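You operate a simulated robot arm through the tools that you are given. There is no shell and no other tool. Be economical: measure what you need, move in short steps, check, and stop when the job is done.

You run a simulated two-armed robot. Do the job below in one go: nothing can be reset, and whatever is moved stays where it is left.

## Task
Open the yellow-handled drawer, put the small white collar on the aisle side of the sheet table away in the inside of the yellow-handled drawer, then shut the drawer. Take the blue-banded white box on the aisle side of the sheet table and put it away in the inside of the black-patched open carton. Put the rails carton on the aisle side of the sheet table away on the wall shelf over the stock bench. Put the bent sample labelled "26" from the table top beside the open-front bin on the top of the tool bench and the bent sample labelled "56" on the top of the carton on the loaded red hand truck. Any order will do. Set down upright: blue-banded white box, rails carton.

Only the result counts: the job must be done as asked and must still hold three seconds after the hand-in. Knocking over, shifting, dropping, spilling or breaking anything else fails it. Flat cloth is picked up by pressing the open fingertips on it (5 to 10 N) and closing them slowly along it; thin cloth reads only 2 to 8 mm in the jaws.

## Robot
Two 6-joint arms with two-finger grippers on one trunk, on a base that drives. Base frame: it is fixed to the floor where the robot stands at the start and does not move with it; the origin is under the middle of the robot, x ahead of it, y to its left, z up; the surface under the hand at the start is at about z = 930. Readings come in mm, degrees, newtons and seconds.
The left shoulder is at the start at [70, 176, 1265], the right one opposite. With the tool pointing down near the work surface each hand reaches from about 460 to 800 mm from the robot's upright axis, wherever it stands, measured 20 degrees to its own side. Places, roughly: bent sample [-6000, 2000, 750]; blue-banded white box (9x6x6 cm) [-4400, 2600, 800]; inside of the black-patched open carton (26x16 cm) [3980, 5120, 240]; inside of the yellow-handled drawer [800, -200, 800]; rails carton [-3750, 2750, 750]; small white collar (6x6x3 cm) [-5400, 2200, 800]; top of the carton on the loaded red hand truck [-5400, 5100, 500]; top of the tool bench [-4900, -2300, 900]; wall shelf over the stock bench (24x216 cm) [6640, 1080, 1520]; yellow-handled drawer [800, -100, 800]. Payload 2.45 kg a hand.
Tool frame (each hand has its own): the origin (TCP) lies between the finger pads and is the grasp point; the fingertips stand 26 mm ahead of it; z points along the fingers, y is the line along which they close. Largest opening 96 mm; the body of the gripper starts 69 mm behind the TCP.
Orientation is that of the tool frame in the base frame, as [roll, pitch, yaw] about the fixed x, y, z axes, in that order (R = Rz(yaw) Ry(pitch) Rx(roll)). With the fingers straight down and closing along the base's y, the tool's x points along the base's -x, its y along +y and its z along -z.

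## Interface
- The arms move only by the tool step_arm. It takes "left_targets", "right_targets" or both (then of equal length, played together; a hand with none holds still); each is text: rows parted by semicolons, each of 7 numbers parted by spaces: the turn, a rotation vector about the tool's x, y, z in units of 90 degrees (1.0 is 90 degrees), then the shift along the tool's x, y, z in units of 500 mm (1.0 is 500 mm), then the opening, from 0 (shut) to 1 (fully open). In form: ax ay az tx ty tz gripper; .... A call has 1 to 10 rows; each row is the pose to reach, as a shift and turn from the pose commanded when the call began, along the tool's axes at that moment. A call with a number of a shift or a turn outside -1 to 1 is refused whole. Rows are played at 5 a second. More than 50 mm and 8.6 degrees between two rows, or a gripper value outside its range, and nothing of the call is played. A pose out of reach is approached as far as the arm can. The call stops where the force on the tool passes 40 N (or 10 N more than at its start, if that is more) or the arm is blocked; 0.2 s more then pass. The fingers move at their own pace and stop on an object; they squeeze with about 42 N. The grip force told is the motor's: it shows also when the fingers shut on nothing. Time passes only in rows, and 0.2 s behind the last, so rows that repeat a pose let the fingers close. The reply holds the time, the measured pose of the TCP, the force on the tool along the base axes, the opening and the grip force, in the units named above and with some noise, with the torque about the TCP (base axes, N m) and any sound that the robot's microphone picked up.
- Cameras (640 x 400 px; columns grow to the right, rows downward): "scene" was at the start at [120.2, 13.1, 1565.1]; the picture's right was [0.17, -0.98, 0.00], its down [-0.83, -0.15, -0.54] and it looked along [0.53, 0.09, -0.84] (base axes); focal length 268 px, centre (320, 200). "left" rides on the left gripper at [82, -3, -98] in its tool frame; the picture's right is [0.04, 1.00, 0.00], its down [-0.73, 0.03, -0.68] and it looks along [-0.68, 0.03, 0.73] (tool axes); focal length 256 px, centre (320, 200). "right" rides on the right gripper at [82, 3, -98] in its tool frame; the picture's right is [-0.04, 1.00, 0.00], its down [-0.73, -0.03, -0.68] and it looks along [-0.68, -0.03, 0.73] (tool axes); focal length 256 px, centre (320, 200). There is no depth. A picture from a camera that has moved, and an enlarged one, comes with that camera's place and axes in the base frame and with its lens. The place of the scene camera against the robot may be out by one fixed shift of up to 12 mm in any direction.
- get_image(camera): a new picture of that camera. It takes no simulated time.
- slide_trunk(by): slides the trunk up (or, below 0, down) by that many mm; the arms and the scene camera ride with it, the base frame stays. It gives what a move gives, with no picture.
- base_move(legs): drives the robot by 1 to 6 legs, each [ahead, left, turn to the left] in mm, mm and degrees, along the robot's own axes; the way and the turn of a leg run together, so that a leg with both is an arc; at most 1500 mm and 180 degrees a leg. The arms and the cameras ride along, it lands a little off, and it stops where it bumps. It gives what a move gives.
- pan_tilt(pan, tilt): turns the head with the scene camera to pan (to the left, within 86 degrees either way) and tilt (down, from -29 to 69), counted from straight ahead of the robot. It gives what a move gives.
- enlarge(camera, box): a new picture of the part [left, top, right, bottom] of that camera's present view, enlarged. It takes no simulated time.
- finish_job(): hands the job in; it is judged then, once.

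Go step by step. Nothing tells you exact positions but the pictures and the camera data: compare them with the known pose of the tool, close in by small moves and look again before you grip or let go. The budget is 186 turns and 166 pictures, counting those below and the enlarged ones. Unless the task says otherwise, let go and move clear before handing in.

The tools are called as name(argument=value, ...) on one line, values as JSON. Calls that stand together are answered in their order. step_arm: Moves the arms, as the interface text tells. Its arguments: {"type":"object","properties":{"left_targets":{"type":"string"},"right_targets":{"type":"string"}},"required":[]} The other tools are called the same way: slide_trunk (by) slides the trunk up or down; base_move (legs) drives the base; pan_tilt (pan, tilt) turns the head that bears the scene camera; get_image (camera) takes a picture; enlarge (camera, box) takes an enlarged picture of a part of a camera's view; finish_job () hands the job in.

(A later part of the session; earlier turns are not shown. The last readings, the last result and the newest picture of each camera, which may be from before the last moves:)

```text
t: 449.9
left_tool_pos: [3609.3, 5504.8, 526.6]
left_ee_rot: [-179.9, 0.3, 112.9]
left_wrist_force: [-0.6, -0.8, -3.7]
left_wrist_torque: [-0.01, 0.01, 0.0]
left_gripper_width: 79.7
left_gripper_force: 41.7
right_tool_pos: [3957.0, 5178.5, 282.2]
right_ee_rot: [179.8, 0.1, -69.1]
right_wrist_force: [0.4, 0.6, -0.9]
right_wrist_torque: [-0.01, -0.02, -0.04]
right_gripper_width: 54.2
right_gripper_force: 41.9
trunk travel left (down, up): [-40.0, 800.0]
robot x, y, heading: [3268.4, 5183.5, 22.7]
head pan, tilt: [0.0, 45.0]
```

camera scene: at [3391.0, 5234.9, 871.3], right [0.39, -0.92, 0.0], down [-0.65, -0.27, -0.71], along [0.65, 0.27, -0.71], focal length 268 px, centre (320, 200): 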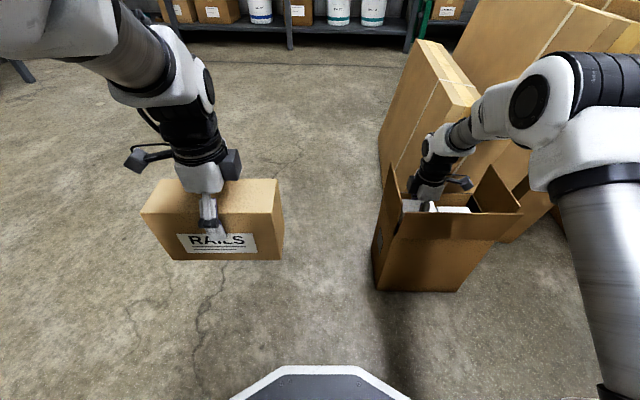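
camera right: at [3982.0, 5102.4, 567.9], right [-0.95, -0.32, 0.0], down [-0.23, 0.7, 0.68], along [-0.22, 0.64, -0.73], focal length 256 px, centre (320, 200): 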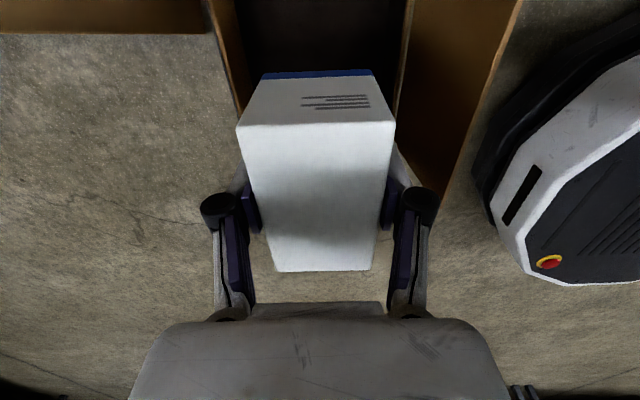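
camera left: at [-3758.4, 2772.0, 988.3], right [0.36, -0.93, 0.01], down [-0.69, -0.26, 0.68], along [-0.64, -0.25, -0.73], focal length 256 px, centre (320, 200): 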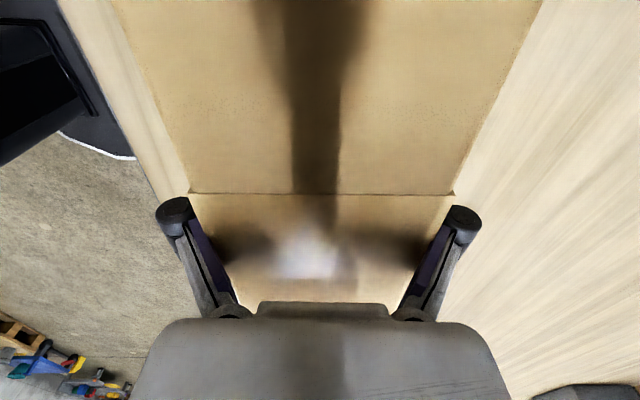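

step_arm(right_targets="0 0 0 0 0 0.01 0;0 0 0 0 0 0.02 0;0 0 0 0 0 0.03 0;0 0 0 0 0 0.04 0")

get_image(camera="right")

```text
t: 450.9
left_tool_pos: [3606.9, 5504.5, 527.2]
left_ee_rot: [179.9, 0.3, 112.9]
left_wrist_force: [-0.6, 0.8, -4.3]
left_wrist_torque: [-0.03, -0.03, 0.05]
left_gripper_width: 79.6
left_gripper_force: 42.0
right_tool_pos: [3958.1, 5179.1, 267.0]
right_ee_rot: [-179.9, -0.2, -69.1]
right_wrist_force: [-0.7, -1.1, 30.7]
right_wrist_torque: [-0.03, 0.01, -0.02]
right_gripper_width: 54.1
right_gripper_force: 42.2
trunk travel left (down, up): [-40.0, 800.0]
robot x, y, heading: [3269.6, 5183.0, 23.0]
head pan, tilt: [0.0, 45.0]
```

```text
53 pictures are left
camera right: at [3981.9, 5102.0, 365.9], right [-0.95, -0.32, 0.0], down [-0.24, 0.7, 0.68], along [-0.22, 0.64, -0.74], focal length 256 px, centre (320, 200)
```

right: 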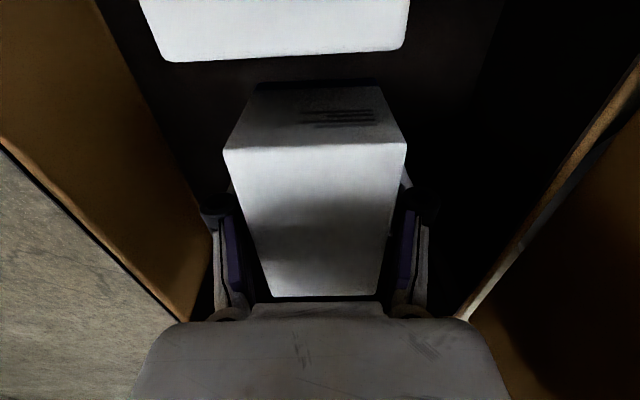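

The box is on the carton's inner floor (31 N). I ease, open to 72 mm, and lift out.

step_arm(right_targets="0 0 0 0 0 -0.006 0;0 0 0 0 0 -0.006 0.72;0 0 0 0 0 -0.006 0.72;0 0 0 0 0 -0.05 0.72;0 0 0 0 0 -0.12 0.72;0 0 0 0 0 -0.19 0.72")

slide_trunk(by=300)

get_image(camera="right")

get_image(camera="scene")

```text
t: 452.3
left_tool_pos: [3609.4, 5505.1, 526.8]
left_ee_rot: [-179.9, 0.2, 112.9]
left_wrist_force: [-0.4, 0.3, -4.0]
left_wrist_torque: [-0.01, -0.01, 0.02]
left_gripper_width: 79.7
left_gripper_force: 41.7
right_tool_pos: [3955.9, 5178.9, 358.5]
right_ee_rot: [179.8, 0.0, -69.1]
right_wrist_force: [0.3, -0.1, -0.4]
right_wrist_torque: [-0.03, -0.01, -0.01]
right_gripper_width: 69.3
right_gripper_force: 0.1
trunk travel left (down, up): [-40.0, 800.0]
robot x, y, heading: [3270.6, 5181.0, 22.9]
head pan, tilt: [0.0, 45.0]
```

```text
t: 455.3
left_tool_pos: [3610.3, 5503.6, 827.3]
left_ee_rot: [-179.9, 0.2, 112.9]
left_wrist_force: [0.2, -0.3, -3.7]
left_wrist_torque: [-0.02, 0.01, 0.02]
left_gripper_width: 79.4
left_gripper_force: 41.8
right_tool_pos: [3955.5, 5179.2, 659.8]
right_ee_rot: [179.7, -0.1, -69.1]
right_wrist_force: [0.5, -0.1, 0.3]
right_wrist_torque: [0.01, 0.02, -0.02]
right_gripper_width: 69.0
right_gripper_force: 0.1
trunk travel left (down, up): [-340.0, 500.0]
robot x, y, heading: [3267.9, 5182.0, 22.8]
head pan, tilt: [0.0, 45.0]
```

```text
52 pictures are left
camera right: at [3981.3, 5101.4, 758.2], right [-0.95, -0.32, 0.0], down [-0.23, 0.7, 0.68], along [-0.22, 0.64, -0.73], focal length 256 px, centre (320, 200)
```

right: 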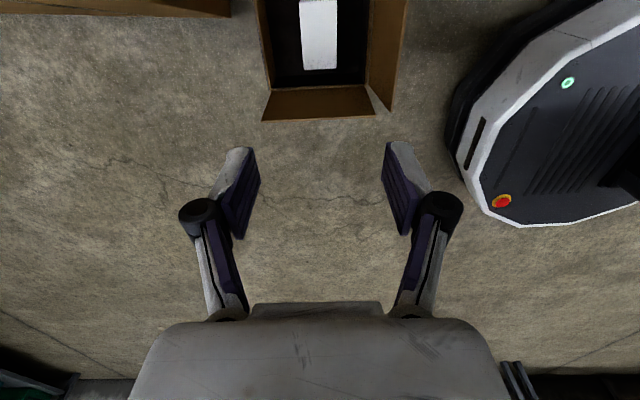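

```text
51 pictures are left
camera scene: at [3391.2, 5235.0, 1171.2], right [0.39, -0.92, 0.0], down [-0.65, -0.27, -0.71], along [0.65, 0.27, -0.71], focal length 268 px, centre (320, 200)
```

scene: 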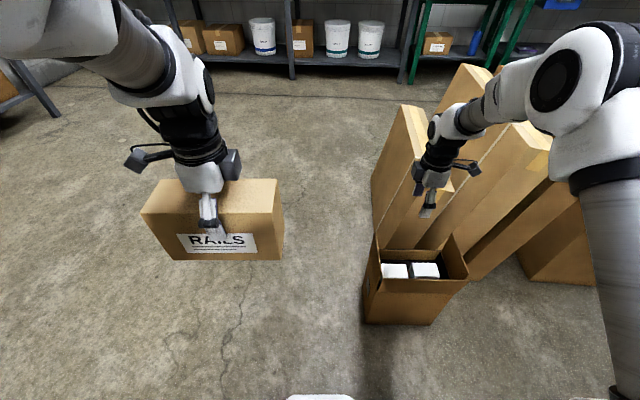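

Both white boxes stand in the carton. I raise the trunk and drive around the far side of the cartons toward the stock bench with the rails carton.

slide_trunk(by=400)

base_move(legs=[[-300, 0, 0], [0, 700, 0], [0, 0, -4.4], [1400, 0, 0]])

pan_tilt(pan=-55, tilt=20)

get_image(camera="scene")

```text
t: 459.1
left_tool_pos: [3609.2, 5506.1, 1226.1]
left_ee_rot: [-179.9, 0.2, 112.9]
left_wrist_force: [-0.8, -0.3, -4.1]
left_wrist_torque: [-0.02, -0.01, 0.01]
left_gripper_width: 79.4
left_gripper_force: 41.6
right_tool_pos: [3956.6, 5178.9, 1059.0]
right_ee_rot: [179.6, -0.1, -69.1]
right_wrist_force: [-0.3, 0.8, 0.1]
right_wrist_torque: [-0.03, 0.03, -0.03]
right_gripper_width: 69.3
right_gripper_force: 0.0
trunk travel left (down, up): [-740.0, 100.0]
robot x, y, heading: [3271.9, 5178.0, 22.7]
head pan, tilt: [0.0, 45.0]
```

```text
t: 471.6
left_tool_pos: [4403.1, 6455.0, 1227.0]
left_ee_rot: [-179.9, 0.2, 109.1]
left_wrist_force: [-0.4, 0.6, -3.6]
left_wrist_torque: [-0.05, -0.03, 0.06]
left_gripper_width: 79.6
left_gripper_force: 41.9
right_tool_pos: [4728.1, 6108.7, 1059.7]
right_ee_rot: [179.7, 0.0, -72.9]
right_wrist_force: [0.5, -0.3, 0.1]
right_wrist_torque: [0.0, 0.0, -0.01]
right_gripper_width: 68.9
right_gripper_force: 0.1
trunk travel left (down, up): [-740.0, 100.0]
robot x, y, heading: [4044.1, 6156.6, 19.5]
head pan, tilt: [0.0, 45.0]
```

```text
t: 472.9
left_tool_pos: [4404.8, 6456.2, 1226.1]
left_ee_rot: [-179.8, 0.1, 109.3]
left_wrist_force: [0.0, 0.2, -4.3]
left_wrist_torque: [-0.02, 0.02, 0.03]
left_gripper_width: 79.5
left_gripper_force: 42.1
right_tool_pos: [4729.2, 6108.3, 1060.1]
right_ee_rot: [179.7, 0.0, -72.9]
right_wrist_force: [0.1, -0.1, 0.2]
right_wrist_torque: [0.03, 0.01, 0.01]
right_gripper_width: 69.0
right_gripper_force: 0.0
trunk travel left (down, up): [-740.0, 100.0]
robot x, y, heading: [4042.6, 6154.0, 18.8]
head pan, tilt: [-55.0, 20.0]
```

```text
50 pictures are left
camera scene: at [4167.6, 6119.9, 1609.9], right [-0.59, -0.81, 0.0], down [-0.28, 0.2, -0.94], along [0.76, -0.55, -0.34], focal length 268 px, centre (320, 200)
```

scene: 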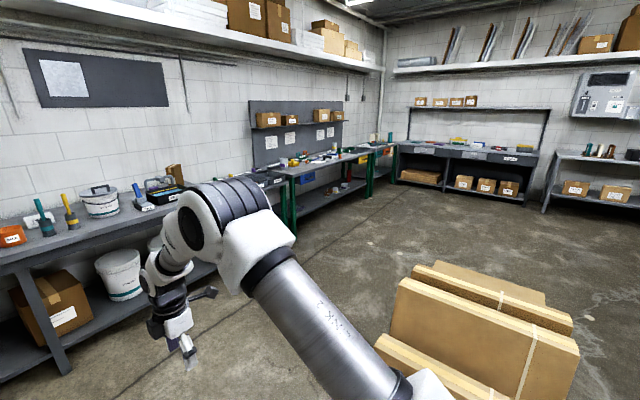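

The stock bench with its wall shelf is visible; the shelf's right part (u lower) is free. I drive around the flat cartons and approach it.

base_move(legs=[[1050, 0, 0], [0, 0, -90.4], [1500, 0, 0], [1500, 0, 0]])

pan_tilt(pan=-20, tilt=10)

get_image(camera="scene")

```text
t: 496.0
left_tool_pos: [6220.6, 3297.8, 1226.9]
left_ee_rot: [-179.9, 0.1, 17.8]
left_wrist_force: [0.4, -0.6, -3.4]
left_wrist_torque: [-0.01, 0.04, -0.03]
left_gripper_width: 79.3
left_gripper_force: 42.2
right_tool_pos: [5864.8, 2981.5, 1060.1]
right_ee_rot: [179.6, -0.1, -164.2]
right_wrist_force: [0.1, 0.4, 0.0]
right_wrist_torque: [0.01, 0.0, 0.01]
right_gripper_width: 69.1
right_gripper_force: 0.0
trunk travel left (down, up): [-740.0, 100.0]
robot x, y, heading: [5928.1, 3666.8, -72.3]
head pan, tilt: [-55.0, 20.0]
```

```text
t: 497.0
left_tool_pos: [6220.8, 3298.4, 1227.0]
left_ee_rot: [-179.9, 0.3, 17.8]
left_wrist_force: [0.3, -0.3, -4.5]
left_wrist_torque: [0.0, 0.03, 0.03]
left_gripper_width: 79.3
left_gripper_force: 42.4
right_tool_pos: [5864.7, 2981.7, 1058.7]
right_ee_rot: [179.8, 0.0, -164.4]
right_wrist_force: [0.1, 0.5, -0.1]
right_wrist_torque: [0.0, 0.0, 0.0]
right_gripper_width: 69.0
right_gripper_force: 0.0
trunk travel left (down, up): [-740.0, 100.0]
robot x, y, heading: [5928.8, 3666.6, -72.5]
head pan, tilt: [-20.0, 10.0]
```

```text
49 pictures are left
camera scene: at [5943.5, 3526.3, 1626.2], right [-1.0, 0.04, 0.0], down [0.01, 0.17, -0.98], along [-0.04, -0.98, -0.17], focal length 268 px, centre (320, 200)
```

scene: 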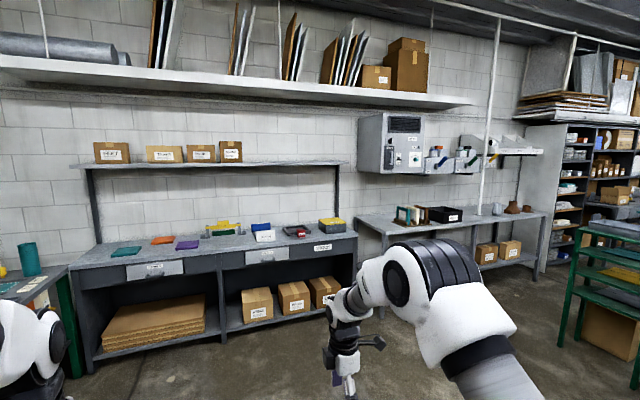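

The shelf's free part is at u≈5620–6500, z≈1530; the bench front is at about v=-740. I raise the trunk, lift the carton to the placing height and extend it, and retract the right hand, still in open space.

slide_trunk(by=98)

step_arm(left_targets="0 0 0 0 0.0 -0.085 0;0 0 0 0 0.0 -0.17 0;0 0 0 0 0.02 -0.25 0;0 0 0 0 0.06 -0.33 0;0 0 0 0 0.11 -0.41 0;0 0 0 0 0.17 -0.49 0;0 0 0 0 0.23 -0.56 0;0 0 0 0 0.3 -0.62 0;0 0 0 0 0.36 -0.666 0", right_targets="0 0 0 0 0.07 0 0.7;0 0 0 0 0.14 0 0.7;0 0 0 0 0.21 0 0.7;0 0 0 0 0.28 0 0.7;0 0 0 0 0.35 0 0.7;0 0 0 0 0.42 0 0.7;0 0 0 0 0.49 0 0.7;0 0 0 0 0.5 0 0.7;0 0 0 0 0.5 0 0.7")

get_image(camera="scene")

```text
t: 498.4
left_tool_pos: [6219.7, 3297.2, 1324.5]
left_ee_rot: [-179.9, 0.2, 17.8]
left_wrist_force: [0.4, -0.6, -3.8]
left_wrist_torque: [-0.01, 0.06, -0.02]
left_gripper_width: 79.4
left_gripper_force: 41.7
right_tool_pos: [5864.6, 2981.8, 1157.1]
right_ee_rot: [179.7, 0.0, -164.3]
right_wrist_force: [-0.2, -0.5, -0.7]
right_wrist_torque: [-0.03, 0.02, 0.02]
right_gripper_width: 69.2
right_gripper_force: 0.1
trunk travel left (down, up): [-838.0, 2.0]
robot x, y, heading: [5930.5, 3662.9, -72.4]
head pan, tilt: [-20.0, 10.0]
```

```text
t: 500.4
left_tool_pos: [6263.2, 3178.5, 1603.8]
left_ee_rot: [-180.0, 0.3, 17.9]
left_wrist_force: [-0.8, 0.3, -4.0]
left_wrist_torque: [-0.02, 0.0, 0.04]
left_gripper_width: 79.7
left_gripper_force: 41.5
left hand out of reach, approached as far as the arm can: row 1, 2, 3, 4, 8, 9
right_tool_pos: [5798.0, 3222.3, 1158.4]
right_ee_rot: [179.8, 0.0, -164.3]
right_wrist_force: [0.2, -0.3, 0.4]
right_wrist_torque: [-0.01, -0.01, 0.04]
right_gripper_width: 67.0
right_gripper_force: 0.2
trunk travel left (down, up): [-838.0, 2.0]
robot x, y, heading: [5933.1, 3667.6, -72.4]
head pan, tilt: [-20.0, 10.0]
```

```text
48 pictures are left
camera scene: at [5943.2, 3527.1, 1724.3], right [-1.0, 0.04, 0.0], down [0.01, 0.17, -0.98], along [-0.04, -0.98, -0.17], focal length 268 px, centre (320, 200)
```

scene: 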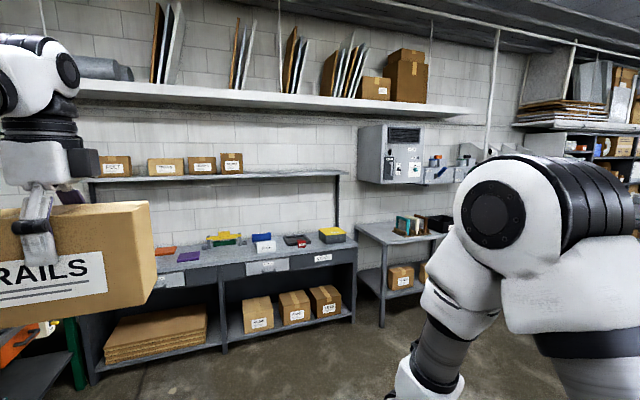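

Straight-down reach isn't enough for that height, so I'll regrasp the carton with a forward-tilted hand: set it on the clear floor here with its long side pointing forward. First I turn the wrist and lower.

step_arm(left_targets="0 0 -0.09 0 0 0.06 0;0 0 -0.18 0 0 0.12 0;0 0 -0.27 0 0 0.18 0;0 0 -0.36 0 0 0.24 0;0 0 -0.45 0 0 0.3 0;0 0 -0.54 0 0 0.36 0;0 0 -0.63 0 0 0.42 0;0 0 -0.72 0 0 0.48 0;0 0 -0.81 0 0 0.54 0;0 0 -0.9 0 0 0.6 0")

step_arm(left_targets="0 0 -0.05 0 0 0.08 0;0 0 -0.1 0 0 0.16 0;0 0 -0.1 0 0 0.24 0;0 0 -0.1 0 0 0.32 0;0 0 -0.1 0 0 0.4 0;0 0 -0.1 0 0 0.48 0")

slide_trunk(by=-400)

pan_tilt(pan=0, tilt=45)

get_image(camera="scene")

```text
t: 502.6
left_tool_pos: [6262.8, 3180.0, 1299.4]
left_ee_rot: [-179.8, -0.2, 98.9]
left_wrist_force: [-1.3, -0.4, -3.7]
left_wrist_torque: [-0.02, 0.03, -0.02]
left_gripper_width: 79.5
left_gripper_force: 42.2
right_tool_pos: [5799.3, 3220.3, 1158.9]
right_ee_rot: [179.7, 0.0, -164.3]
right_wrist_force: [0.3, 0.3, -0.3]
right_wrist_torque: [0.04, 0.01, -0.01]
right_gripper_width: 67.2
right_gripper_force: 0.1
trunk travel left (down, up): [-838.0, 2.0]
robot x, y, heading: [5931.4, 3667.3, -72.5]
head pan, tilt: [-20.0, 10.0]
```

```text
t: 504.0
left_tool_pos: [6261.9, 3178.5, 1060.9]
left_ee_rot: [-179.8, -0.1, 107.7]
left_wrist_force: [-0.1, 0.3, -3.5]
left_wrist_torque: [-0.03, 0.03, 0.01]
left_gripper_width: 79.7
left_gripper_force: 42.3
right_tool_pos: [5799.1, 3222.0, 1157.8]
right_ee_rot: [179.7, 0.1, -164.3]
right_wrist_force: [-0.2, 0.8, 0.6]
right_wrist_torque: [0.02, 0.03, 0.03]
right_gripper_width: 66.9
right_gripper_force: 0.1
trunk travel left (down, up): [-838.0, 2.0]
robot x, y, heading: [5929.4, 3664.9, -72.1]
head pan, tilt: [-20.0, 10.0]
```

```text
t: 507.8
left_tool_pos: [6260.3, 3181.0, 662.9]
left_ee_rot: [-179.8, 0.0, 107.8]
left_wrist_force: [0.5, 0.6, -3.3]
left_wrist_torque: [0.0, 0.01, -0.04]
left_gripper_width: 79.3
left_gripper_force: 42.1
right_tool_pos: [5799.6, 3222.0, 758.4]
right_ee_rot: [179.6, 0.0, -164.3]
right_wrist_force: [-1.0, -0.5, -1.2]
right_wrist_torque: [-0.01, -0.02, 0.02]
right_gripper_width: 67.1
right_gripper_force: 0.1
trunk travel left (down, up): [-438.0, 402.0]
robot x, y, heading: [5929.0, 3668.1, -72.4]
head pan, tilt: [-20.0, 10.0]
```

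```text
t: 508.8
left_tool_pos: [6262.0, 3179.8, 662.8]
left_ee_rot: [-179.8, 0.0, 107.8]
left_wrist_force: [0.2, 0.6, -3.8]
left_wrist_torque: [-0.01, 0.01, -0.02]
left_gripper_width: 79.5
left_gripper_force: 42.1
right_tool_pos: [5797.1, 3222.7, 759.4]
right_ee_rot: [179.7, 0.1, -164.2]
right_wrist_force: [0.0, -0.1, 0.0]
right_wrist_torque: [-0.05, 0.02, 0.0]
right_gripper_width: 67.3
right_gripper_force: 0.0
trunk travel left (down, up): [-438.0, 402.0]
robot x, y, heading: [5933.9, 3666.0, -72.4]
head pan, tilt: [0.0, 45.0]
```

```text
47 pictures are left
camera scene: at [5972.0, 3541.5, 1269.3], right [-0.95, -0.3, 0.0], down [-0.21, 0.67, -0.71], along [0.21, -0.67, -0.71], focal length 268 px, centre (320, 200)
```

scene: 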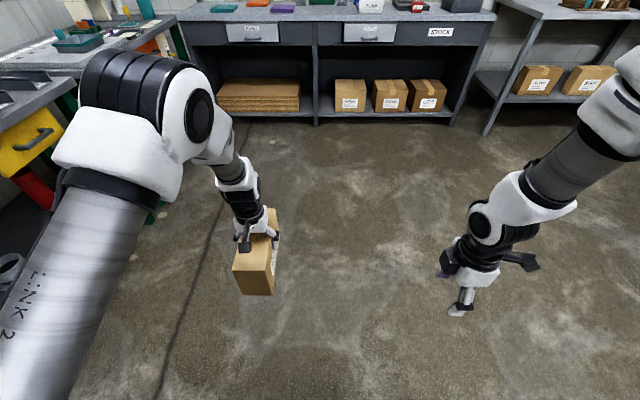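

The floor there is clear. I lower the trunk 400 more and then the arm in steps.

slide_trunk(by=-400)

step_arm(left_targets="0 0 0 0 0 0.08 0;0 0 0 0 0 0.16 0;0 0 0 0 0 0.24 0;0 0 0 0 0 0.3 0")

step_arm(left_targets="0 0 0 0 0 0.015 0;0 0 0 0 0 0.03 0;0 0 0 0 0 0.045 0;0 0 0 0 0 0.06 0;0 0 0 0 0 0.075 0")

get_image(camera="scene")

```text
t: 512.6
left_tool_pos: [6260.9, 3181.1, 263.7]
left_ee_rot: [-179.8, -0.1, 107.9]
left_wrist_force: [0.3, 0.2, -3.3]
left_wrist_torque: [-0.04, 0.01, 0.01]
left_gripper_width: 79.7
left_gripper_force: 42.0
right_tool_pos: [5799.3, 3223.1, 358.3]
right_ee_rot: [179.7, 0.0, -164.4]
right_wrist_force: [-0.4, 0.5, 1.4]
right_wrist_torque: [0.0, 0.0, 0.0]
right_gripper_width: 67.1
right_gripper_force: 0.1
trunk travel left (down, up): [-38.0, 802.0]
robot x, y, heading: [5930.8, 3667.2, -72.3]
head pan, tilt: [0.0, 45.0]
```

```text
t: 513.6
left_tool_pos: [6260.9, 3178.9, 115.5]
left_ee_rot: [-179.8, -0.2, 107.8]
left_wrist_force: [0.0, -0.1, -3.7]
left_wrist_torque: [-0.03, -0.02, 0.01]
left_gripper_width: 79.5
left_gripper_force: 42.0
right_tool_pos: [5798.0, 3223.3, 358.3]
right_ee_rot: [179.8, 0.0, -164.3]
right_wrist_force: [-0.6, 0.2, 0.3]
right_wrist_torque: [-0.01, -0.01, 0.01]
right_gripper_width: 67.2
right_gripper_force: 0.1
trunk travel left (down, up): [-38.0, 802.0]
robot x, y, heading: [5929.0, 3665.5, -72.5]
head pan, tilt: [0.0, 45.0]
```

```text
t: 514.6
left_tool_pos: [6259.4, 3180.4, 91.4]
left_ee_rot: [-179.9, 0.0, 107.6]
left_wrist_force: [-4.8, 8.1, 26.3]
left_wrist_torque: [0.44, 0.09, 0.01]
left_gripper_width: 79.7
left_gripper_force: 41.6
right_tool_pos: [5797.3, 3224.4, 360.1]
right_ee_rot: [179.9, 0.0, -164.3]
right_wrist_force: [-0.5, 0.5, 0.2]
right_wrist_torque: [-0.01, 0.0, 0.0]
right_gripper_width: 66.9
right_gripper_force: 0.1
trunk travel left (down, up): [-38.0, 802.0]
robot x, y, heading: [5930.1, 3666.5, -72.2]
head pan, tilt: [0.0, 45.0]
stopped in row 4 (left hand): the force on the tool passed its limit at 50 N (the readings are from after the stop); the commanded pose is now the measured one
```

```text
46 pictures are left
camera scene: at [5970.4, 3544.0, 870.1], right [-0.95, -0.3, 0.0], down [-0.21, 0.67, -0.71], along [0.22, -0.68, -0.71], focal length 268 px, centre (320, 200)
```

scene: 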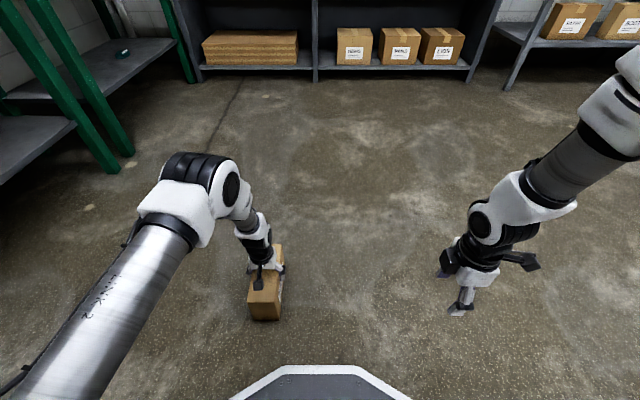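

The carton stands on the floor. I release, lift, and back the base 200 mm so a tilted grasp is reachable.

step_arm(left_targets="0 0 0 0 0 -0.004 0;0 0 0 0 0 -0.004 1;0 0 0 0 0 -0.004 1;0 0 0 0 0 -0.08 1;0 0 0 0 0 -0.16 1;0 0 0 0 0 -0.24 1;0 0 0 0 0 -0.3 1")

base_move(legs=[[-200, 0, 0]])

step_arm(left_targets="0 -0.09 0 -0.03 0 0 1;0 -0.18 0 -0.06 0 0 1;0 -0.27 0 -0.1 0 0 1;0 -0.36 0 -0.14 0 0 1;0 -0.444 0 -0.18 0 0 1")

get_image(camera="left")

get_image(camera="scene")

```text
t: 516.2
left_tool_pos: [6259.6, 3180.6, 238.7]
left_ee_rot: [-179.8, -0.2, 107.8]
left_wrist_force: [-0.5, -1.3, -0.3]
left_wrist_torque: [0.02, -0.04, -0.04]
left_gripper_width: 95.9
left_gripper_force: 0.0
right_tool_pos: [5797.9, 3221.7, 359.1]
right_ee_rot: [179.7, 0.0, -164.2]
right_wrist_force: [0.2, 0.0, 0.0]
right_wrist_torque: [-0.02, 0.0, 0.0]
right_gripper_width: 67.3
right_gripper_force: 0.0
trunk travel left (down, up): [-38.0, 802.0]
robot x, y, heading: [5929.5, 3665.9, -72.3]
head pan, tilt: [0.0, 45.0]
```

```text
t: 517.8
left_tool_pos: [6196.6, 3374.9, 236.8]
left_ee_rot: [-179.8, -0.1, 107.6]
left_wrist_force: [0.3, 0.2, -0.2]
left_wrist_torque: [-0.02, -0.02, -0.04]
left_gripper_width: 96.3
left_gripper_force: 0.0
right_tool_pos: [5735.1, 3418.4, 358.5]
right_ee_rot: [179.7, 0.0, -164.4]
right_wrist_force: [-1.0, 0.6, 0.4]
right_wrist_torque: [0.0, 0.04, 0.03]
right_gripper_width: 67.1
right_gripper_force: 0.1
trunk travel left (down, up): [-38.0, 802.0]
robot x, y, heading: [5870.2, 3859.7, -72.6]
head pan, tilt: [0.0, 45.0]
```

```text
t: 519.0
left_tool_pos: [6221.2, 3293.7, 253.0]
left_ee_rot: [-176.0, 31.5, 107.7]
left_wrist_force: [0.3, 0.6, 0.3]
left_wrist_torque: [-0.03, 0.01, 0.01]
left_gripper_width: 96.2
left_gripper_force: 0.1
left hand out of reach, approached as far as the arm can: row 3, 4, 5
right_tool_pos: [5735.4, 3417.9, 358.8]
right_ee_rot: [179.7, -0.1, -164.4]
right_wrist_force: [-0.1, 0.6, 0.2]
right_wrist_torque: [0.01, 0.02, -0.03]
right_gripper_width: 67.3
right_gripper_force: 0.0
trunk travel left (down, up): [-38.0, 802.0]
robot x, y, heading: [5867.9, 3865.0, -73.0]
head pan, tilt: [0.0, 45.0]
```

```text
45 pictures are left
camera left: at [6187.7, 3408.6, 294.2], right [0.95, 0.3, -0.08], down [0.16, -0.24, 0.96], along [0.27, -0.92, -0.27], focal length 256 px, centre (320, 200)
```

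left: 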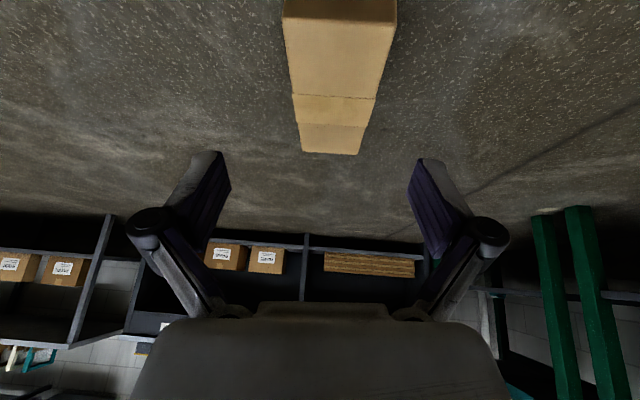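

```text
44 pictures are left
camera scene: at [5909.4, 3737.4, 869.3], right [-0.95, -0.3, 0.0], down [-0.21, 0.67, -0.71], along [0.21, -0.67, -0.71], focal length 268 px, centre (320, 200)
```

scene: 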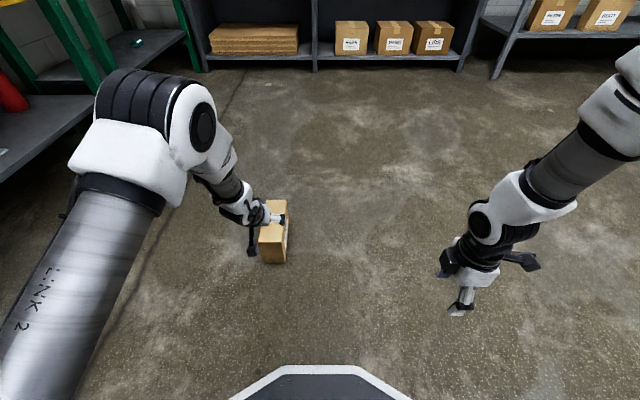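

The tilt got limited because the arm is folded; a horizontal grasp of the carton's near end with the arm extended is better. I back the base further and tilt the left hand forward while extending it.

base_move(legs=[[-260, 0, 0]])

step_arm(left_targets="0 0 0 -0.056 0 0.034 1;0 -0.05 0 -0.112 0 0.069 1;0 -0.13 0 -0.169 0 0.103 1;0 -0.22 0 -0.225 0 0.138 1;0 -0.31 0 -0.281 0 0.172 1;0 -0.4 0 -0.337 0 0.206 1;0 -0.48 0 -0.394 0 0.241 1;0 -0.57 0 -0.394 0 0.241 1;0 -0.65 0 -0.394 0 0.241 1")

get_image(camera="scene")

get_image(camera="left")

```text
t: 520.9
left_tool_pos: [6140.8, 3540.9, 252.1]
left_ee_rot: [-176.0, 31.5, 107.6]
left_wrist_force: [-0.4, -0.1, -0.4]
left_wrist_torque: [-0.02, -0.02, -0.01]
left_gripper_width: 96.1
left_gripper_force: 0.1
right_tool_pos: [5655.2, 3669.1, 359.3]
right_ee_rot: [179.7, 0.0, -164.6]
right_wrist_force: [0.0, -0.1, 0.3]
right_wrist_torque: [0.0, 0.04, 0.06]
right_gripper_width: 67.0
right_gripper_force: 0.0
trunk travel left (down, up): [-38.0, 802.0]
robot x, y, heading: [5790.8, 4107.3, -72.6]
head pan, tilt: [0.0, 45.0]
```

```text
t: 522.9
left_tool_pos: [6236.6, 3317.0, 249.0]
left_ee_rot: [97.8, 83.9, 15.9]
left_wrist_force: [-0.5, -0.9, -0.1]
left_wrist_torque: [0.07, 0.01, 0.01]
left_gripper_width: 96.2
left_gripper_force: 0.1
left hand out of reach, approached as far as the arm can: row 3, 4, 5, 6, 7, 8, 9
right_tool_pos: [5655.5, 3668.2, 358.3]
right_ee_rot: [179.8, 0.0, -164.7]
right_wrist_force: [0.2, 0.5, 0.1]
right_wrist_torque: [-0.01, -0.03, -0.02]
right_gripper_width: 67.2
right_gripper_force: 0.0
trunk travel left (down, up): [-38.0, 802.0]
robot x, y, heading: [5791.1, 4110.3, -72.7]
head pan, tilt: [0.0, 45.0]
```

```text
43 pictures are left
camera scene: at [5830.3, 3987.1, 869.6], right [-0.95, -0.3, 0.0], down [-0.21, 0.67, -0.71], along [0.21, -0.68, -0.71], focal length 268 px, centre (320, 200)
```

scene: 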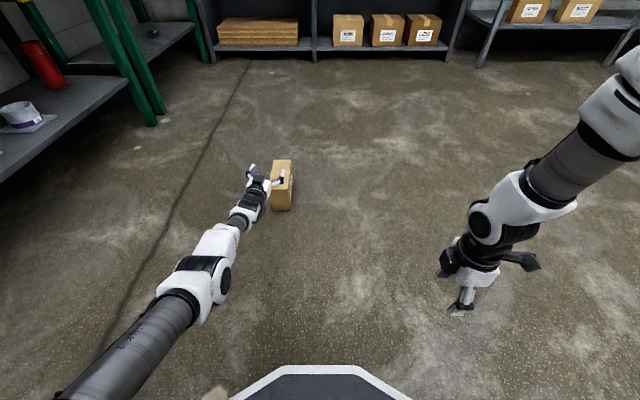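

```text
42 pictures are left
camera left: at [6227.4, 3415.2, 169.1], right [0.99, 0.14, 0.06], down [-0.14, 0.66, 0.74], along [0.06, -0.74, 0.67], focal length 256 px, centre (320, 200)
```

left: 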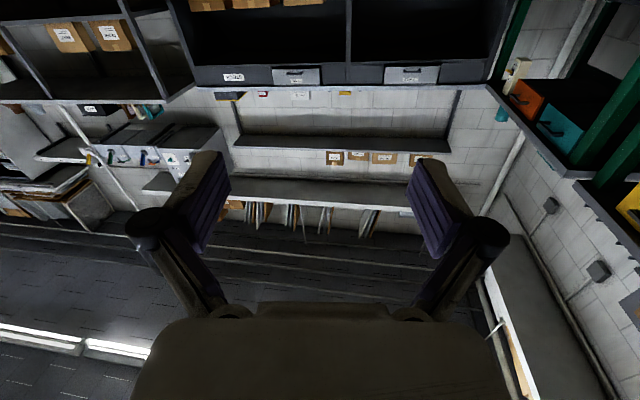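

The hand is roughly horizontal but 9° off in yaw and 6° in roll. I correct this while drawing it back a little.

step_arm(left_targets="-0.035 -0.001 -0.022 0 -0.01 -0.03 1;-0.07 -0.002 -0.045 0 -0.02 -0.06 1;-0.104 -0.003 -0.067 0 -0.03 -0.08 1;-0.104 -0.003 -0.067 0 -0.03 -0.08 1")

get_image(camera="scene")

```text
t: 523.9
left_tool_pos: [6233.5, 3321.7, 235.0]
left_ee_rot: [104.3, 84.0, 22.2]
left_wrist_force: [0.6, -0.2, -0.5]
left_wrist_torque: [0.0, -0.02, 0.01]
left_gripper_width: 96.2
left_gripper_force: 0.1
left hand out of reach, approached as far as the arm can: row 1, 2, 3, 4
right_tool_pos: [5655.2, 3667.9, 358.2]
right_ee_rot: [179.8, 0.1, -164.6]
right_wrist_force: [-0.3, -0.1, -0.1]
right_wrist_torque: [-0.01, -0.01, -0.02]
right_gripper_width: 67.2
right_gripper_force: 0.0
trunk travel left (down, up): [-38.0, 802.0]
robot x, y, heading: [5790.1, 4111.2, -72.8]
head pan, tilt: [0.0, 45.0]
```

```text
41 pictures are left
camera scene: at [5830.7, 3986.6, 869.3], right [-0.95, -0.3, 0.0], down [-0.21, 0.68, -0.71], along [0.21, -0.67, -0.71], focal length 268 px, centre (320, 200)
```

scene: 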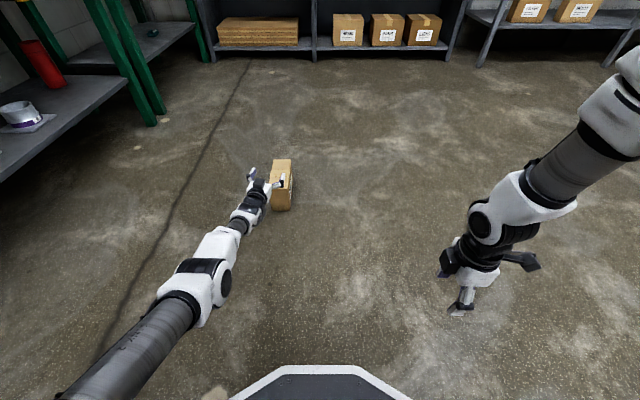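

The wrist limit near the floor prevents this; at bench height relative to the shoulder it should work. I return the hand to straight-down and will move the carton onto the stock bench's free front strip for the regrasp.

step_arm(left_targets="-0.003 0.089 -0.012 -0.03 0 -0.06 1;-0.006 0.178 -0.024 -0.06 0 -0.12 1;-0.009 0.267 -0.036 -0.09 0 -0.18 1;-0.012 0.356 -0.048 -0.12 0 -0.24 1;-0.015 0.445 -0.06 -0.16 0 -0.3 1;-0.018 0.534 -0.073 -0.2 0 -0.36 1;-0.021 0.623 -0.085 -0.24 0 -0.42 1;-0.024 0.712 -0.097 -0.28 0 -0.46 1;-0.027 0.8 -0.109 -0.32 0 -0.5 1;-0.03 0.889 -0.121 -0.34 0 -0.54 1")

get_image(camera="scene")

```text
t: 526.1
left_tool_pos: [6201.6, 3481.9, 614.8]
left_ee_rot: [-179.9, 5.8, 106.0]
left_wrist_force: [-0.2, 1.1, 0.1]
left_wrist_torque: [-0.06, 0.0, 0.0]
left_gripper_width: 96.0
left_gripper_force: 0.1
left hand out of reach, approached as far as the arm can: row 1, 2, 3, 4, 5, 6, 7, 8, 9, 10
right_tool_pos: [5654.8, 3668.9, 360.9]
right_ee_rot: [180.0, 0.0, -164.6]
right_wrist_force: [-1.4, 1.3, -0.7]
right_wrist_torque: [-0.04, -0.02, 0.02]
right_gripper_width: 67.1
right_gripper_force: 0.0
trunk travel left (down, up): [-38.0, 802.0]
robot x, y, heading: [5790.8, 4110.8, -72.8]
head pan, tilt: [0.0, 45.0]
```

```text
40 pictures are left
camera scene: at [5829.9, 3988.3, 869.7], right [-0.95, -0.3, 0.0], down [-0.21, 0.67, -0.71], along [0.21, -0.68, -0.71], focal length 268 px, centre (320, 200)
```

scene: 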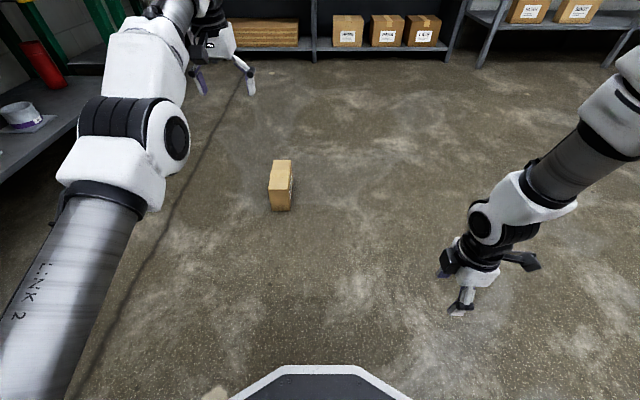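

The carton still stands fine. I straighten the hand, pull it in, and drive ahead to get over the carton.

step_arm(left_targets="0 0.03 -0.01 0.07 -0.018 0 1;0 0.064 -0.019 0.14 -0.035 0 1;0 0.064 -0.019 0.21 -0.053 0 1;0 0.064 -0.019 0.284 -0.07 0 1;0 0.064 -0.019 0.284 -0.07 0.09 1;0 0.064 -0.019 0.284 -0.07 0.18 1;0 0.064 -0.019 0.284 -0.07 0.27 1;0 0.064 -0.019 0.284 -0.07 0.36 1;0 0.064 -0.019 0.284 -0.07 0.45 1;0 0.064 -0.019 0.284 -0.07 0.54 1")

base_move(legs=[[445, 0, 0]])

get_image(camera="left")

```text
t: 528.3
left_tool_pos: [6152.6, 3503.3, 533.4]
left_ee_rot: [178.6, -10.9, 107.7]
left_wrist_force: [-0.7, 0.1, 0.6]
left_wrist_torque: [-0.04, 0.0, -0.03]
left_gripper_width: 95.9
left_gripper_force: 0.0
left hand out of reach, approached as far as the arm can: row 1, 2, 3, 4, 5, 6, 7, 8, 9, 10
right_tool_pos: [5655.4, 3668.7, 358.9]
right_ee_rot: [179.7, 0.0, -164.6]
right_wrist_force: [-0.4, 0.2, -1.0]
right_wrist_torque: [-0.01, 0.0, -0.02]
right_gripper_width: 67.1
right_gripper_force: 0.1
trunk travel left (down, up): [-38.0, 802.0]
robot x, y, heading: [5791.8, 4110.3, -72.6]
head pan, tilt: [0.0, 45.0]
```

```text
t: 531.0
left_tool_pos: [6286.4, 3087.7, 533.2]
left_ee_rot: [178.6, -11.0, 107.9]
left_wrist_force: [-0.2, 0.1, 0.1]
left_wrist_torque: [-0.01, -0.02, 0.03]
left_gripper_width: 95.8
left_gripper_force: 0.0
right_tool_pos: [5786.8, 3251.3, 358.7]
right_ee_rot: [179.9, 0.1, -164.4]
right_wrist_force: [0.3, 0.4, -0.6]
right_wrist_torque: [-0.01, 0.04, 0.01]
right_gripper_width: 67.3
right_gripper_force: 0.1
trunk travel left (down, up): [-38.0, 802.0]
robot x, y, heading: [5921.1, 3694.2, -72.5]
head pan, tilt: [0.0, 45.0]
```

```text
39 pictures are left
camera left: at [6261.4, 3143.6, 646.1], right [0.94, 0.34, 0.03], down [0.27, -0.8, 0.53], along [0.2, -0.49, -0.85], focal length 256 px, centre (320, 200)
```

left: 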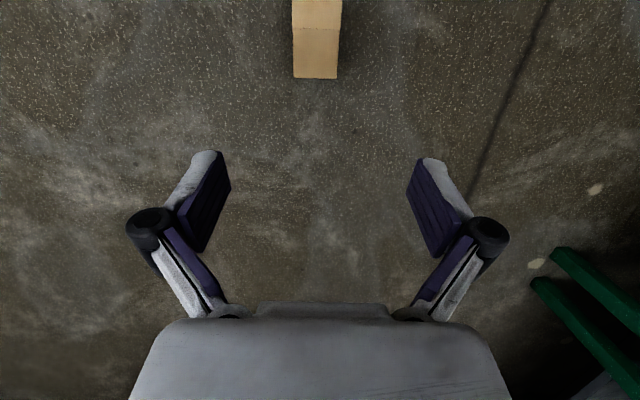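

The hand is above and slightly beyond the carton with an 11° tilt. I bring it straight over the carton, levelled.

step_arm(left_targets="0.002 -0.02 0 0.012 -0.001 0.08 1;0.004 -0.04 0 0.024 -0.002 0.16 1;0.007 -0.06 0 0.036 -0.003 0.24 1;0.01 -0.08 0 0.05 -0.005 0.33 1;0.013 -0.1 0 0.06 -0.006 0.41 1;0.0156 -0.121 0 0.073 -0.007 0.49 1;0.0156 -0.121 0 0.085 -0.008 0.572 1;0.0156 -0.121 0 0.085 -0.008 0.572 1")

get_image(camera="left")

```text
t: 532.8
left_tool_pos: [6273.4, 3086.6, 505.5]
left_ee_rot: [178.0, -13.3, 108.0]
left_wrist_force: [-0.2, 0.1, -0.5]
left_wrist_torque: [0.02, 0.0, 0.0]
left_gripper_width: 96.1
left_gripper_force: 0.0
left hand out of reach, approached as far as the arm can: row 1, 2, 3, 4, 5, 6, 7, 8
right_tool_pos: [5787.9, 3252.2, 358.4]
right_ee_rot: [179.7, 0.0, -164.4]
right_wrist_force: [-0.1, 0.3, 0.0]
right_wrist_torque: [0.0, 0.03, 0.02]
right_gripper_width: 67.3
right_gripper_force: 0.2
trunk travel left (down, up): [-38.0, 802.0]
robot x, y, heading: [5919.2, 3693.8, -72.6]
head pan, tilt: [0.0, 45.0]
```

```text
38 pictures are left
camera left: at [6249.5, 3138.1, 621.3], right [0.94, 0.34, 0.05], down [0.27, -0.83, 0.49], along [0.2, -0.45, -0.87], focal length 256 px, centre (320, 200)
```

left: 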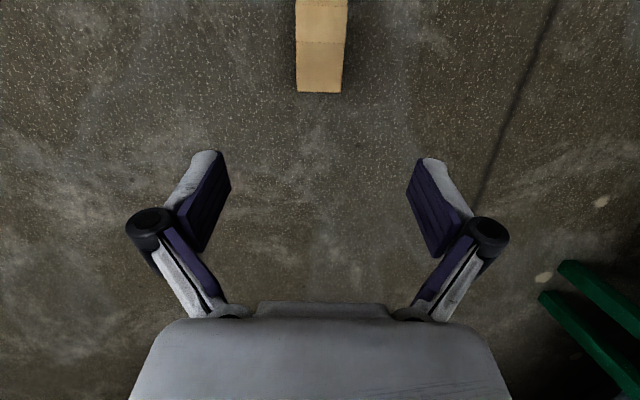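

The arm seems to be in another branch. I check the scene.

get_image(camera="scene")

```text
37 pictures are left
camera scene: at [5961.9, 3569.9, 869.3], right [-0.95, -0.3, 0.0], down [-0.21, 0.67, -0.71], along [0.21, -0.67, -0.71], focal length 268 px, centre (320, 200)
```

scene: 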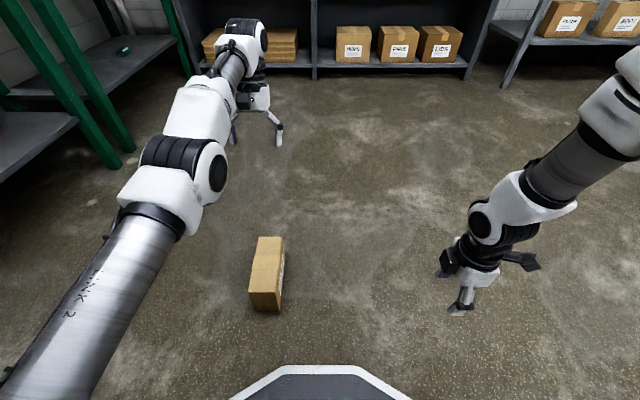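

The arm is stretched with the wrist high. I move it out and down along its reach, then will pull it back so the elbow bends up again.

step_arm(left_targets="0 0 0 -0.039 0 0.076 1;0 0 0 -0.077 0 0.153 1;0 0 0 -0.116 0 0.23 1;0 0 0 -0.155 0 0.306 1;0 0 0 -0.193 0 0.383 1;0 0 0 -0.232 0 0.459 1;0 0 0 -0.232 0 0.459 1")

get_image(camera="scene")

```text
t: 534.4
left_tool_pos: [6296.6, 3079.6, 254.4]
left_ee_rot: [178.0, -13.4, 107.9]
left_wrist_force: [-0.2, -0.4, 0.3]
left_wrist_torque: [-0.03, 0.02, 0.03]
left_gripper_width: 96.0
left_gripper_force: 0.0
left hand out of reach, approached as far as the arm can: row 2, 3, 4, 5, 6, 7
right_tool_pos: [5787.0, 3251.3, 358.7]
right_ee_rot: [179.8, 0.0, -164.4]
right_wrist_force: [0.1, 0.7, 0.0]
right_wrist_torque: [0.04, -0.03, -0.01]
right_gripper_width: 67.1
right_gripper_force: 0.0
trunk travel left (down, up): [-38.0, 802.0]
robot x, y, heading: [5925.7, 3694.6, -72.7]
head pan, tilt: [0.0, 45.0]
```

```text
36 pictures are left
camera scene: at [5962.0, 3569.9, 869.3], right [-0.95, -0.3, 0.0], down [-0.21, 0.67, -0.71], along [0.21, -0.67, -0.71], focal length 268 px, centre (320, 200)
```

scene: 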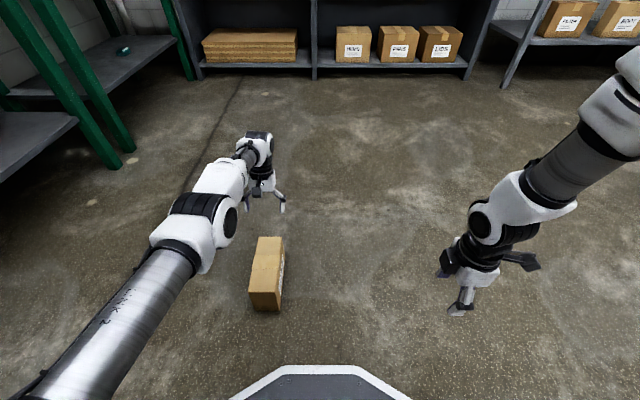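

Now the hand is lower with the arm straight. I pull back in small rows, keeping orientation first, then levelling.

step_arm(left_targets="0 0 0 0.03 0 0.01 1;0 0 0 0.06 0 0.02 1;0 0 0 0.09 -0.003 0.035 1;0 0 0 0.12 -0.005 0.05 1;0 0 0 0.16 -0.008 0.06 1;0 0 0 0.2 -0.01 0.077 1;0.01 -0.075 0 0.2 -0.01 0.077 1;0.022 -0.149 0 0.2 -0.01 0.077 1;0.022 -0.149 0 0.2 -0.01 0.077 1")

get_image(camera="scene")

```text
t: 536.4
left_tool_pos: [6289.0, 3052.7, 257.4]
left_ee_rot: [178.9, -6.5, 107.8]
left_wrist_force: [-0.4, -0.5, 0.0]
left_wrist_torque: [0.01, -0.01, -0.02]
left_gripper_width: 95.8
left_gripper_force: 0.0
left hand out of reach, approached as far as the arm can: row 1, 2, 3, 4, 5, 6, 7, 8, 9
right_tool_pos: [5787.4, 3251.0, 358.4]
right_ee_rot: [179.7, 0.0, -164.4]
right_wrist_force: [0.6, -0.1, -0.5]
right_wrist_torque: [0.0, -0.02, -0.02]
right_gripper_width: 67.4
right_gripper_force: 0.2
trunk travel left (down, up): [-38.0, 802.0]
robot x, y, heading: [5922.7, 3694.4, -72.3]
head pan, tilt: [0.0, 45.0]
```

```text
35 pictures are left
camera scene: at [5961.9, 3569.9, 869.3], right [-0.95, -0.3, 0.0], down [-0.21, 0.67, -0.71], along [0.21, -0.67, -0.71], focal length 268 px, centre (320, 200)
```

scene: 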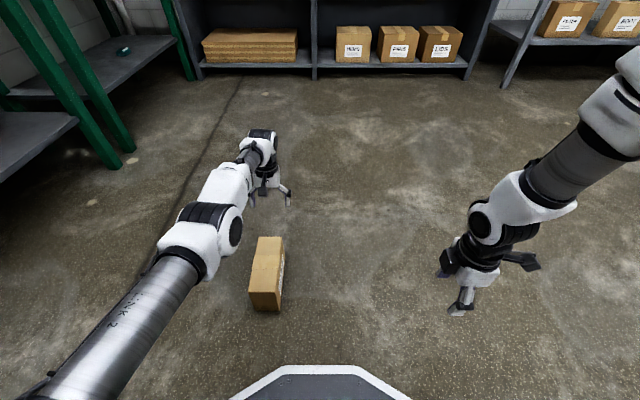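

The elbow seems just past straight. Tilting the hand backward while reaching out should force the elbow back up.

step_arm(left_targets="0 0.05 0 -0.06 0 0 1;0 0.12 0 -0.1 0 0 1;0 0.2 0 -0.1 0 0 1;0 0.28 0 -0.08 0 0 1;0 0.36 0 -0.04 0 0 1;0 0.42 0 0 0 0 1;0 0.42 0 0.06 0 0 1;0 0.42 0 0.12 0 0 1;0 0.42 0 0.18 0 0 1;0 0.42 0 0.24 0 0 1")

get_image(camera="scene")

```text
t: 538.6
left_tool_pos: [6248.8, 3173.4, 276.4]
left_ee_rot: [178.5, -44.4, 108.7]
left_wrist_force: [0.5, -0.2, 0.4]
left_wrist_torque: [0.0, 0.0, 0.01]
left_gripper_width: 96.2
left_gripper_force: 0.1
left hand out of reach, approached as far as the arm can: row 1, 2, 3, 4, 5, 6, 7, 8, 9
right_tool_pos: [5787.0, 3251.0, 358.3]
right_ee_rot: [179.8, 0.1, -164.4]
right_wrist_force: [-0.1, 1.0, 0.1]
right_wrist_torque: [0.0, 0.0, -0.02]
right_gripper_width: 67.2
right_gripper_force: 0.1
trunk travel left (down, up): [-38.0, 802.0]
robot x, y, heading: [5918.0, 3695.0, -72.6]
head pan, tilt: [0.0, 45.0]
```

```text
34 pictures are left
camera scene: at [5961.9, 3570.0, 869.3], right [-0.95, -0.3, 0.0], down [-0.21, 0.67, -0.71], along [0.21, -0.67, -0.71], focal length 268 px, centre (320, 200)
```

scene: 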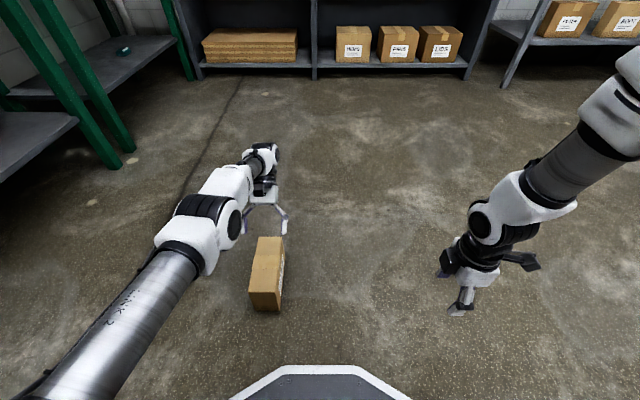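

Row 10 was reachable now. I continue pulling back, then level out.

step_arm(left_targets="0 0 0 0.07 0 0.035 1;0 0 0 0.14 0 0.07 1;0 0 0 0.21 0 0.105 1;0 0 0 0.284 0 0.139 1;0 -0.08 0 0.284 0 0.139 1;0 -0.17 0 0.284 0 0.139 1;0 -0.26 0 0.284 0 0.139 1;0 -0.34 0 0.284 0 0.139 1;0 -0.42 0 0.284 0 0.139 1;0.016 -0.49 0 0.284 0 0.139 1")

get_image(camera="scene")

```text
t: 541.0
left_tool_pos: [6202.5, 3327.8, 300.5]
left_ee_rot: [-176.6, -4.6, 110.9]
left_wrist_force: [-0.1, 0.1, -0.1]
left_wrist_torque: [0.02, -0.01, -0.03]
left_gripper_width: 95.9
left_gripper_force: 0.0
right_tool_pos: [5787.7, 3251.1, 358.8]
right_ee_rot: [179.7, 0.0, -164.5]
right_wrist_force: [0.4, 0.8, 0.4]
right_wrist_torque: [0.0, 0.01, -0.04]
right_gripper_width: 67.3
right_gripper_force: 0.1
trunk travel left (down, up): [-38.0, 802.0]
robot x, y, heading: [5919.7, 3696.5, -72.5]
head pan, tilt: [0.0, 45.0]
stopped in row 10 (left hand): the arm was blocked; the commanded pose is now the measured one
```

```text
33 pictures are left
camera scene: at [5962.0, 3570.0, 869.3], right [-0.95, -0.3, 0.0], down [-0.21, 0.67, -0.71], along [0.21, -0.67, -0.71], focal length 268 px, centre (320, 200)
```

scene: 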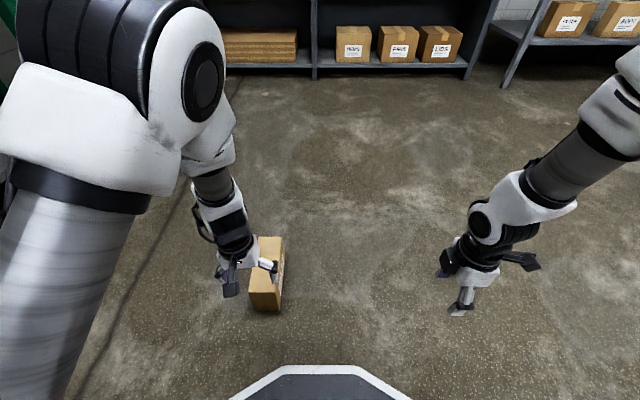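

The elbow is up again. I level the hand and move over the carton's centre.

step_arm(left_targets="-0.01 -0.013 0.009 -0.08 0.001 0 1;-0.02 -0.026 0.018 -0.16 0.003 0.02 1;-0.03 -0.04 0.027 -0.24 0.004 0.04 1;-0.038 -0.051 0.036 -0.324 0.006 0.06 1;-0.038 -0.051 0.036 -0.324 0.006 0.06 1")

get_image(camera="left")

```text
t: 542.2
left_tool_pos: [6259.5, 3178.8, 256.7]
left_ee_rot: [179.9, 0.2, 107.6]
left_wrist_force: [-0.7, -0.5, 0.1]
left_wrist_torque: [-0.01, 0.02, 0.0]
left_gripper_width: 95.9
left_gripper_force: 0.1
right_tool_pos: [5787.1, 3250.4, 358.5]
right_ee_rot: [179.7, 0.1, -164.4]
right_wrist_force: [0.5, 0.2, 0.2]
right_wrist_torque: [0.01, 0.02, 0.0]
right_gripper_width: 67.4
right_gripper_force: 0.0
trunk travel left (down, up): [-38.0, 802.0]
robot x, y, heading: [5922.1, 3696.5, -72.2]
head pan, tilt: [0.0, 45.0]
```

```text
32 pictures are left
camera left: at [6231.6, 3254.5, 355.6], right [0.94, 0.34, 0.0], down [0.25, -0.69, 0.68], along [0.23, -0.64, -0.73], focal length 256 px, centre (320, 200)
```

left: 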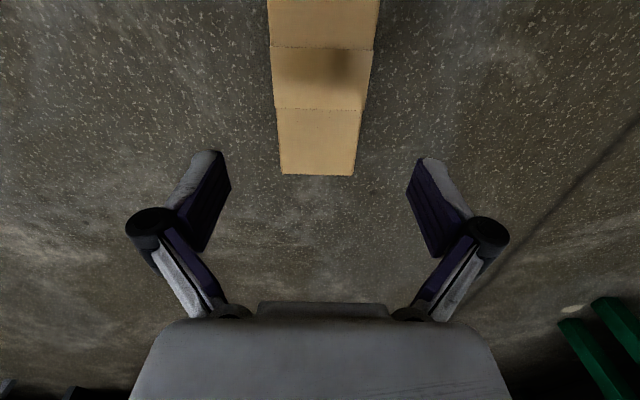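

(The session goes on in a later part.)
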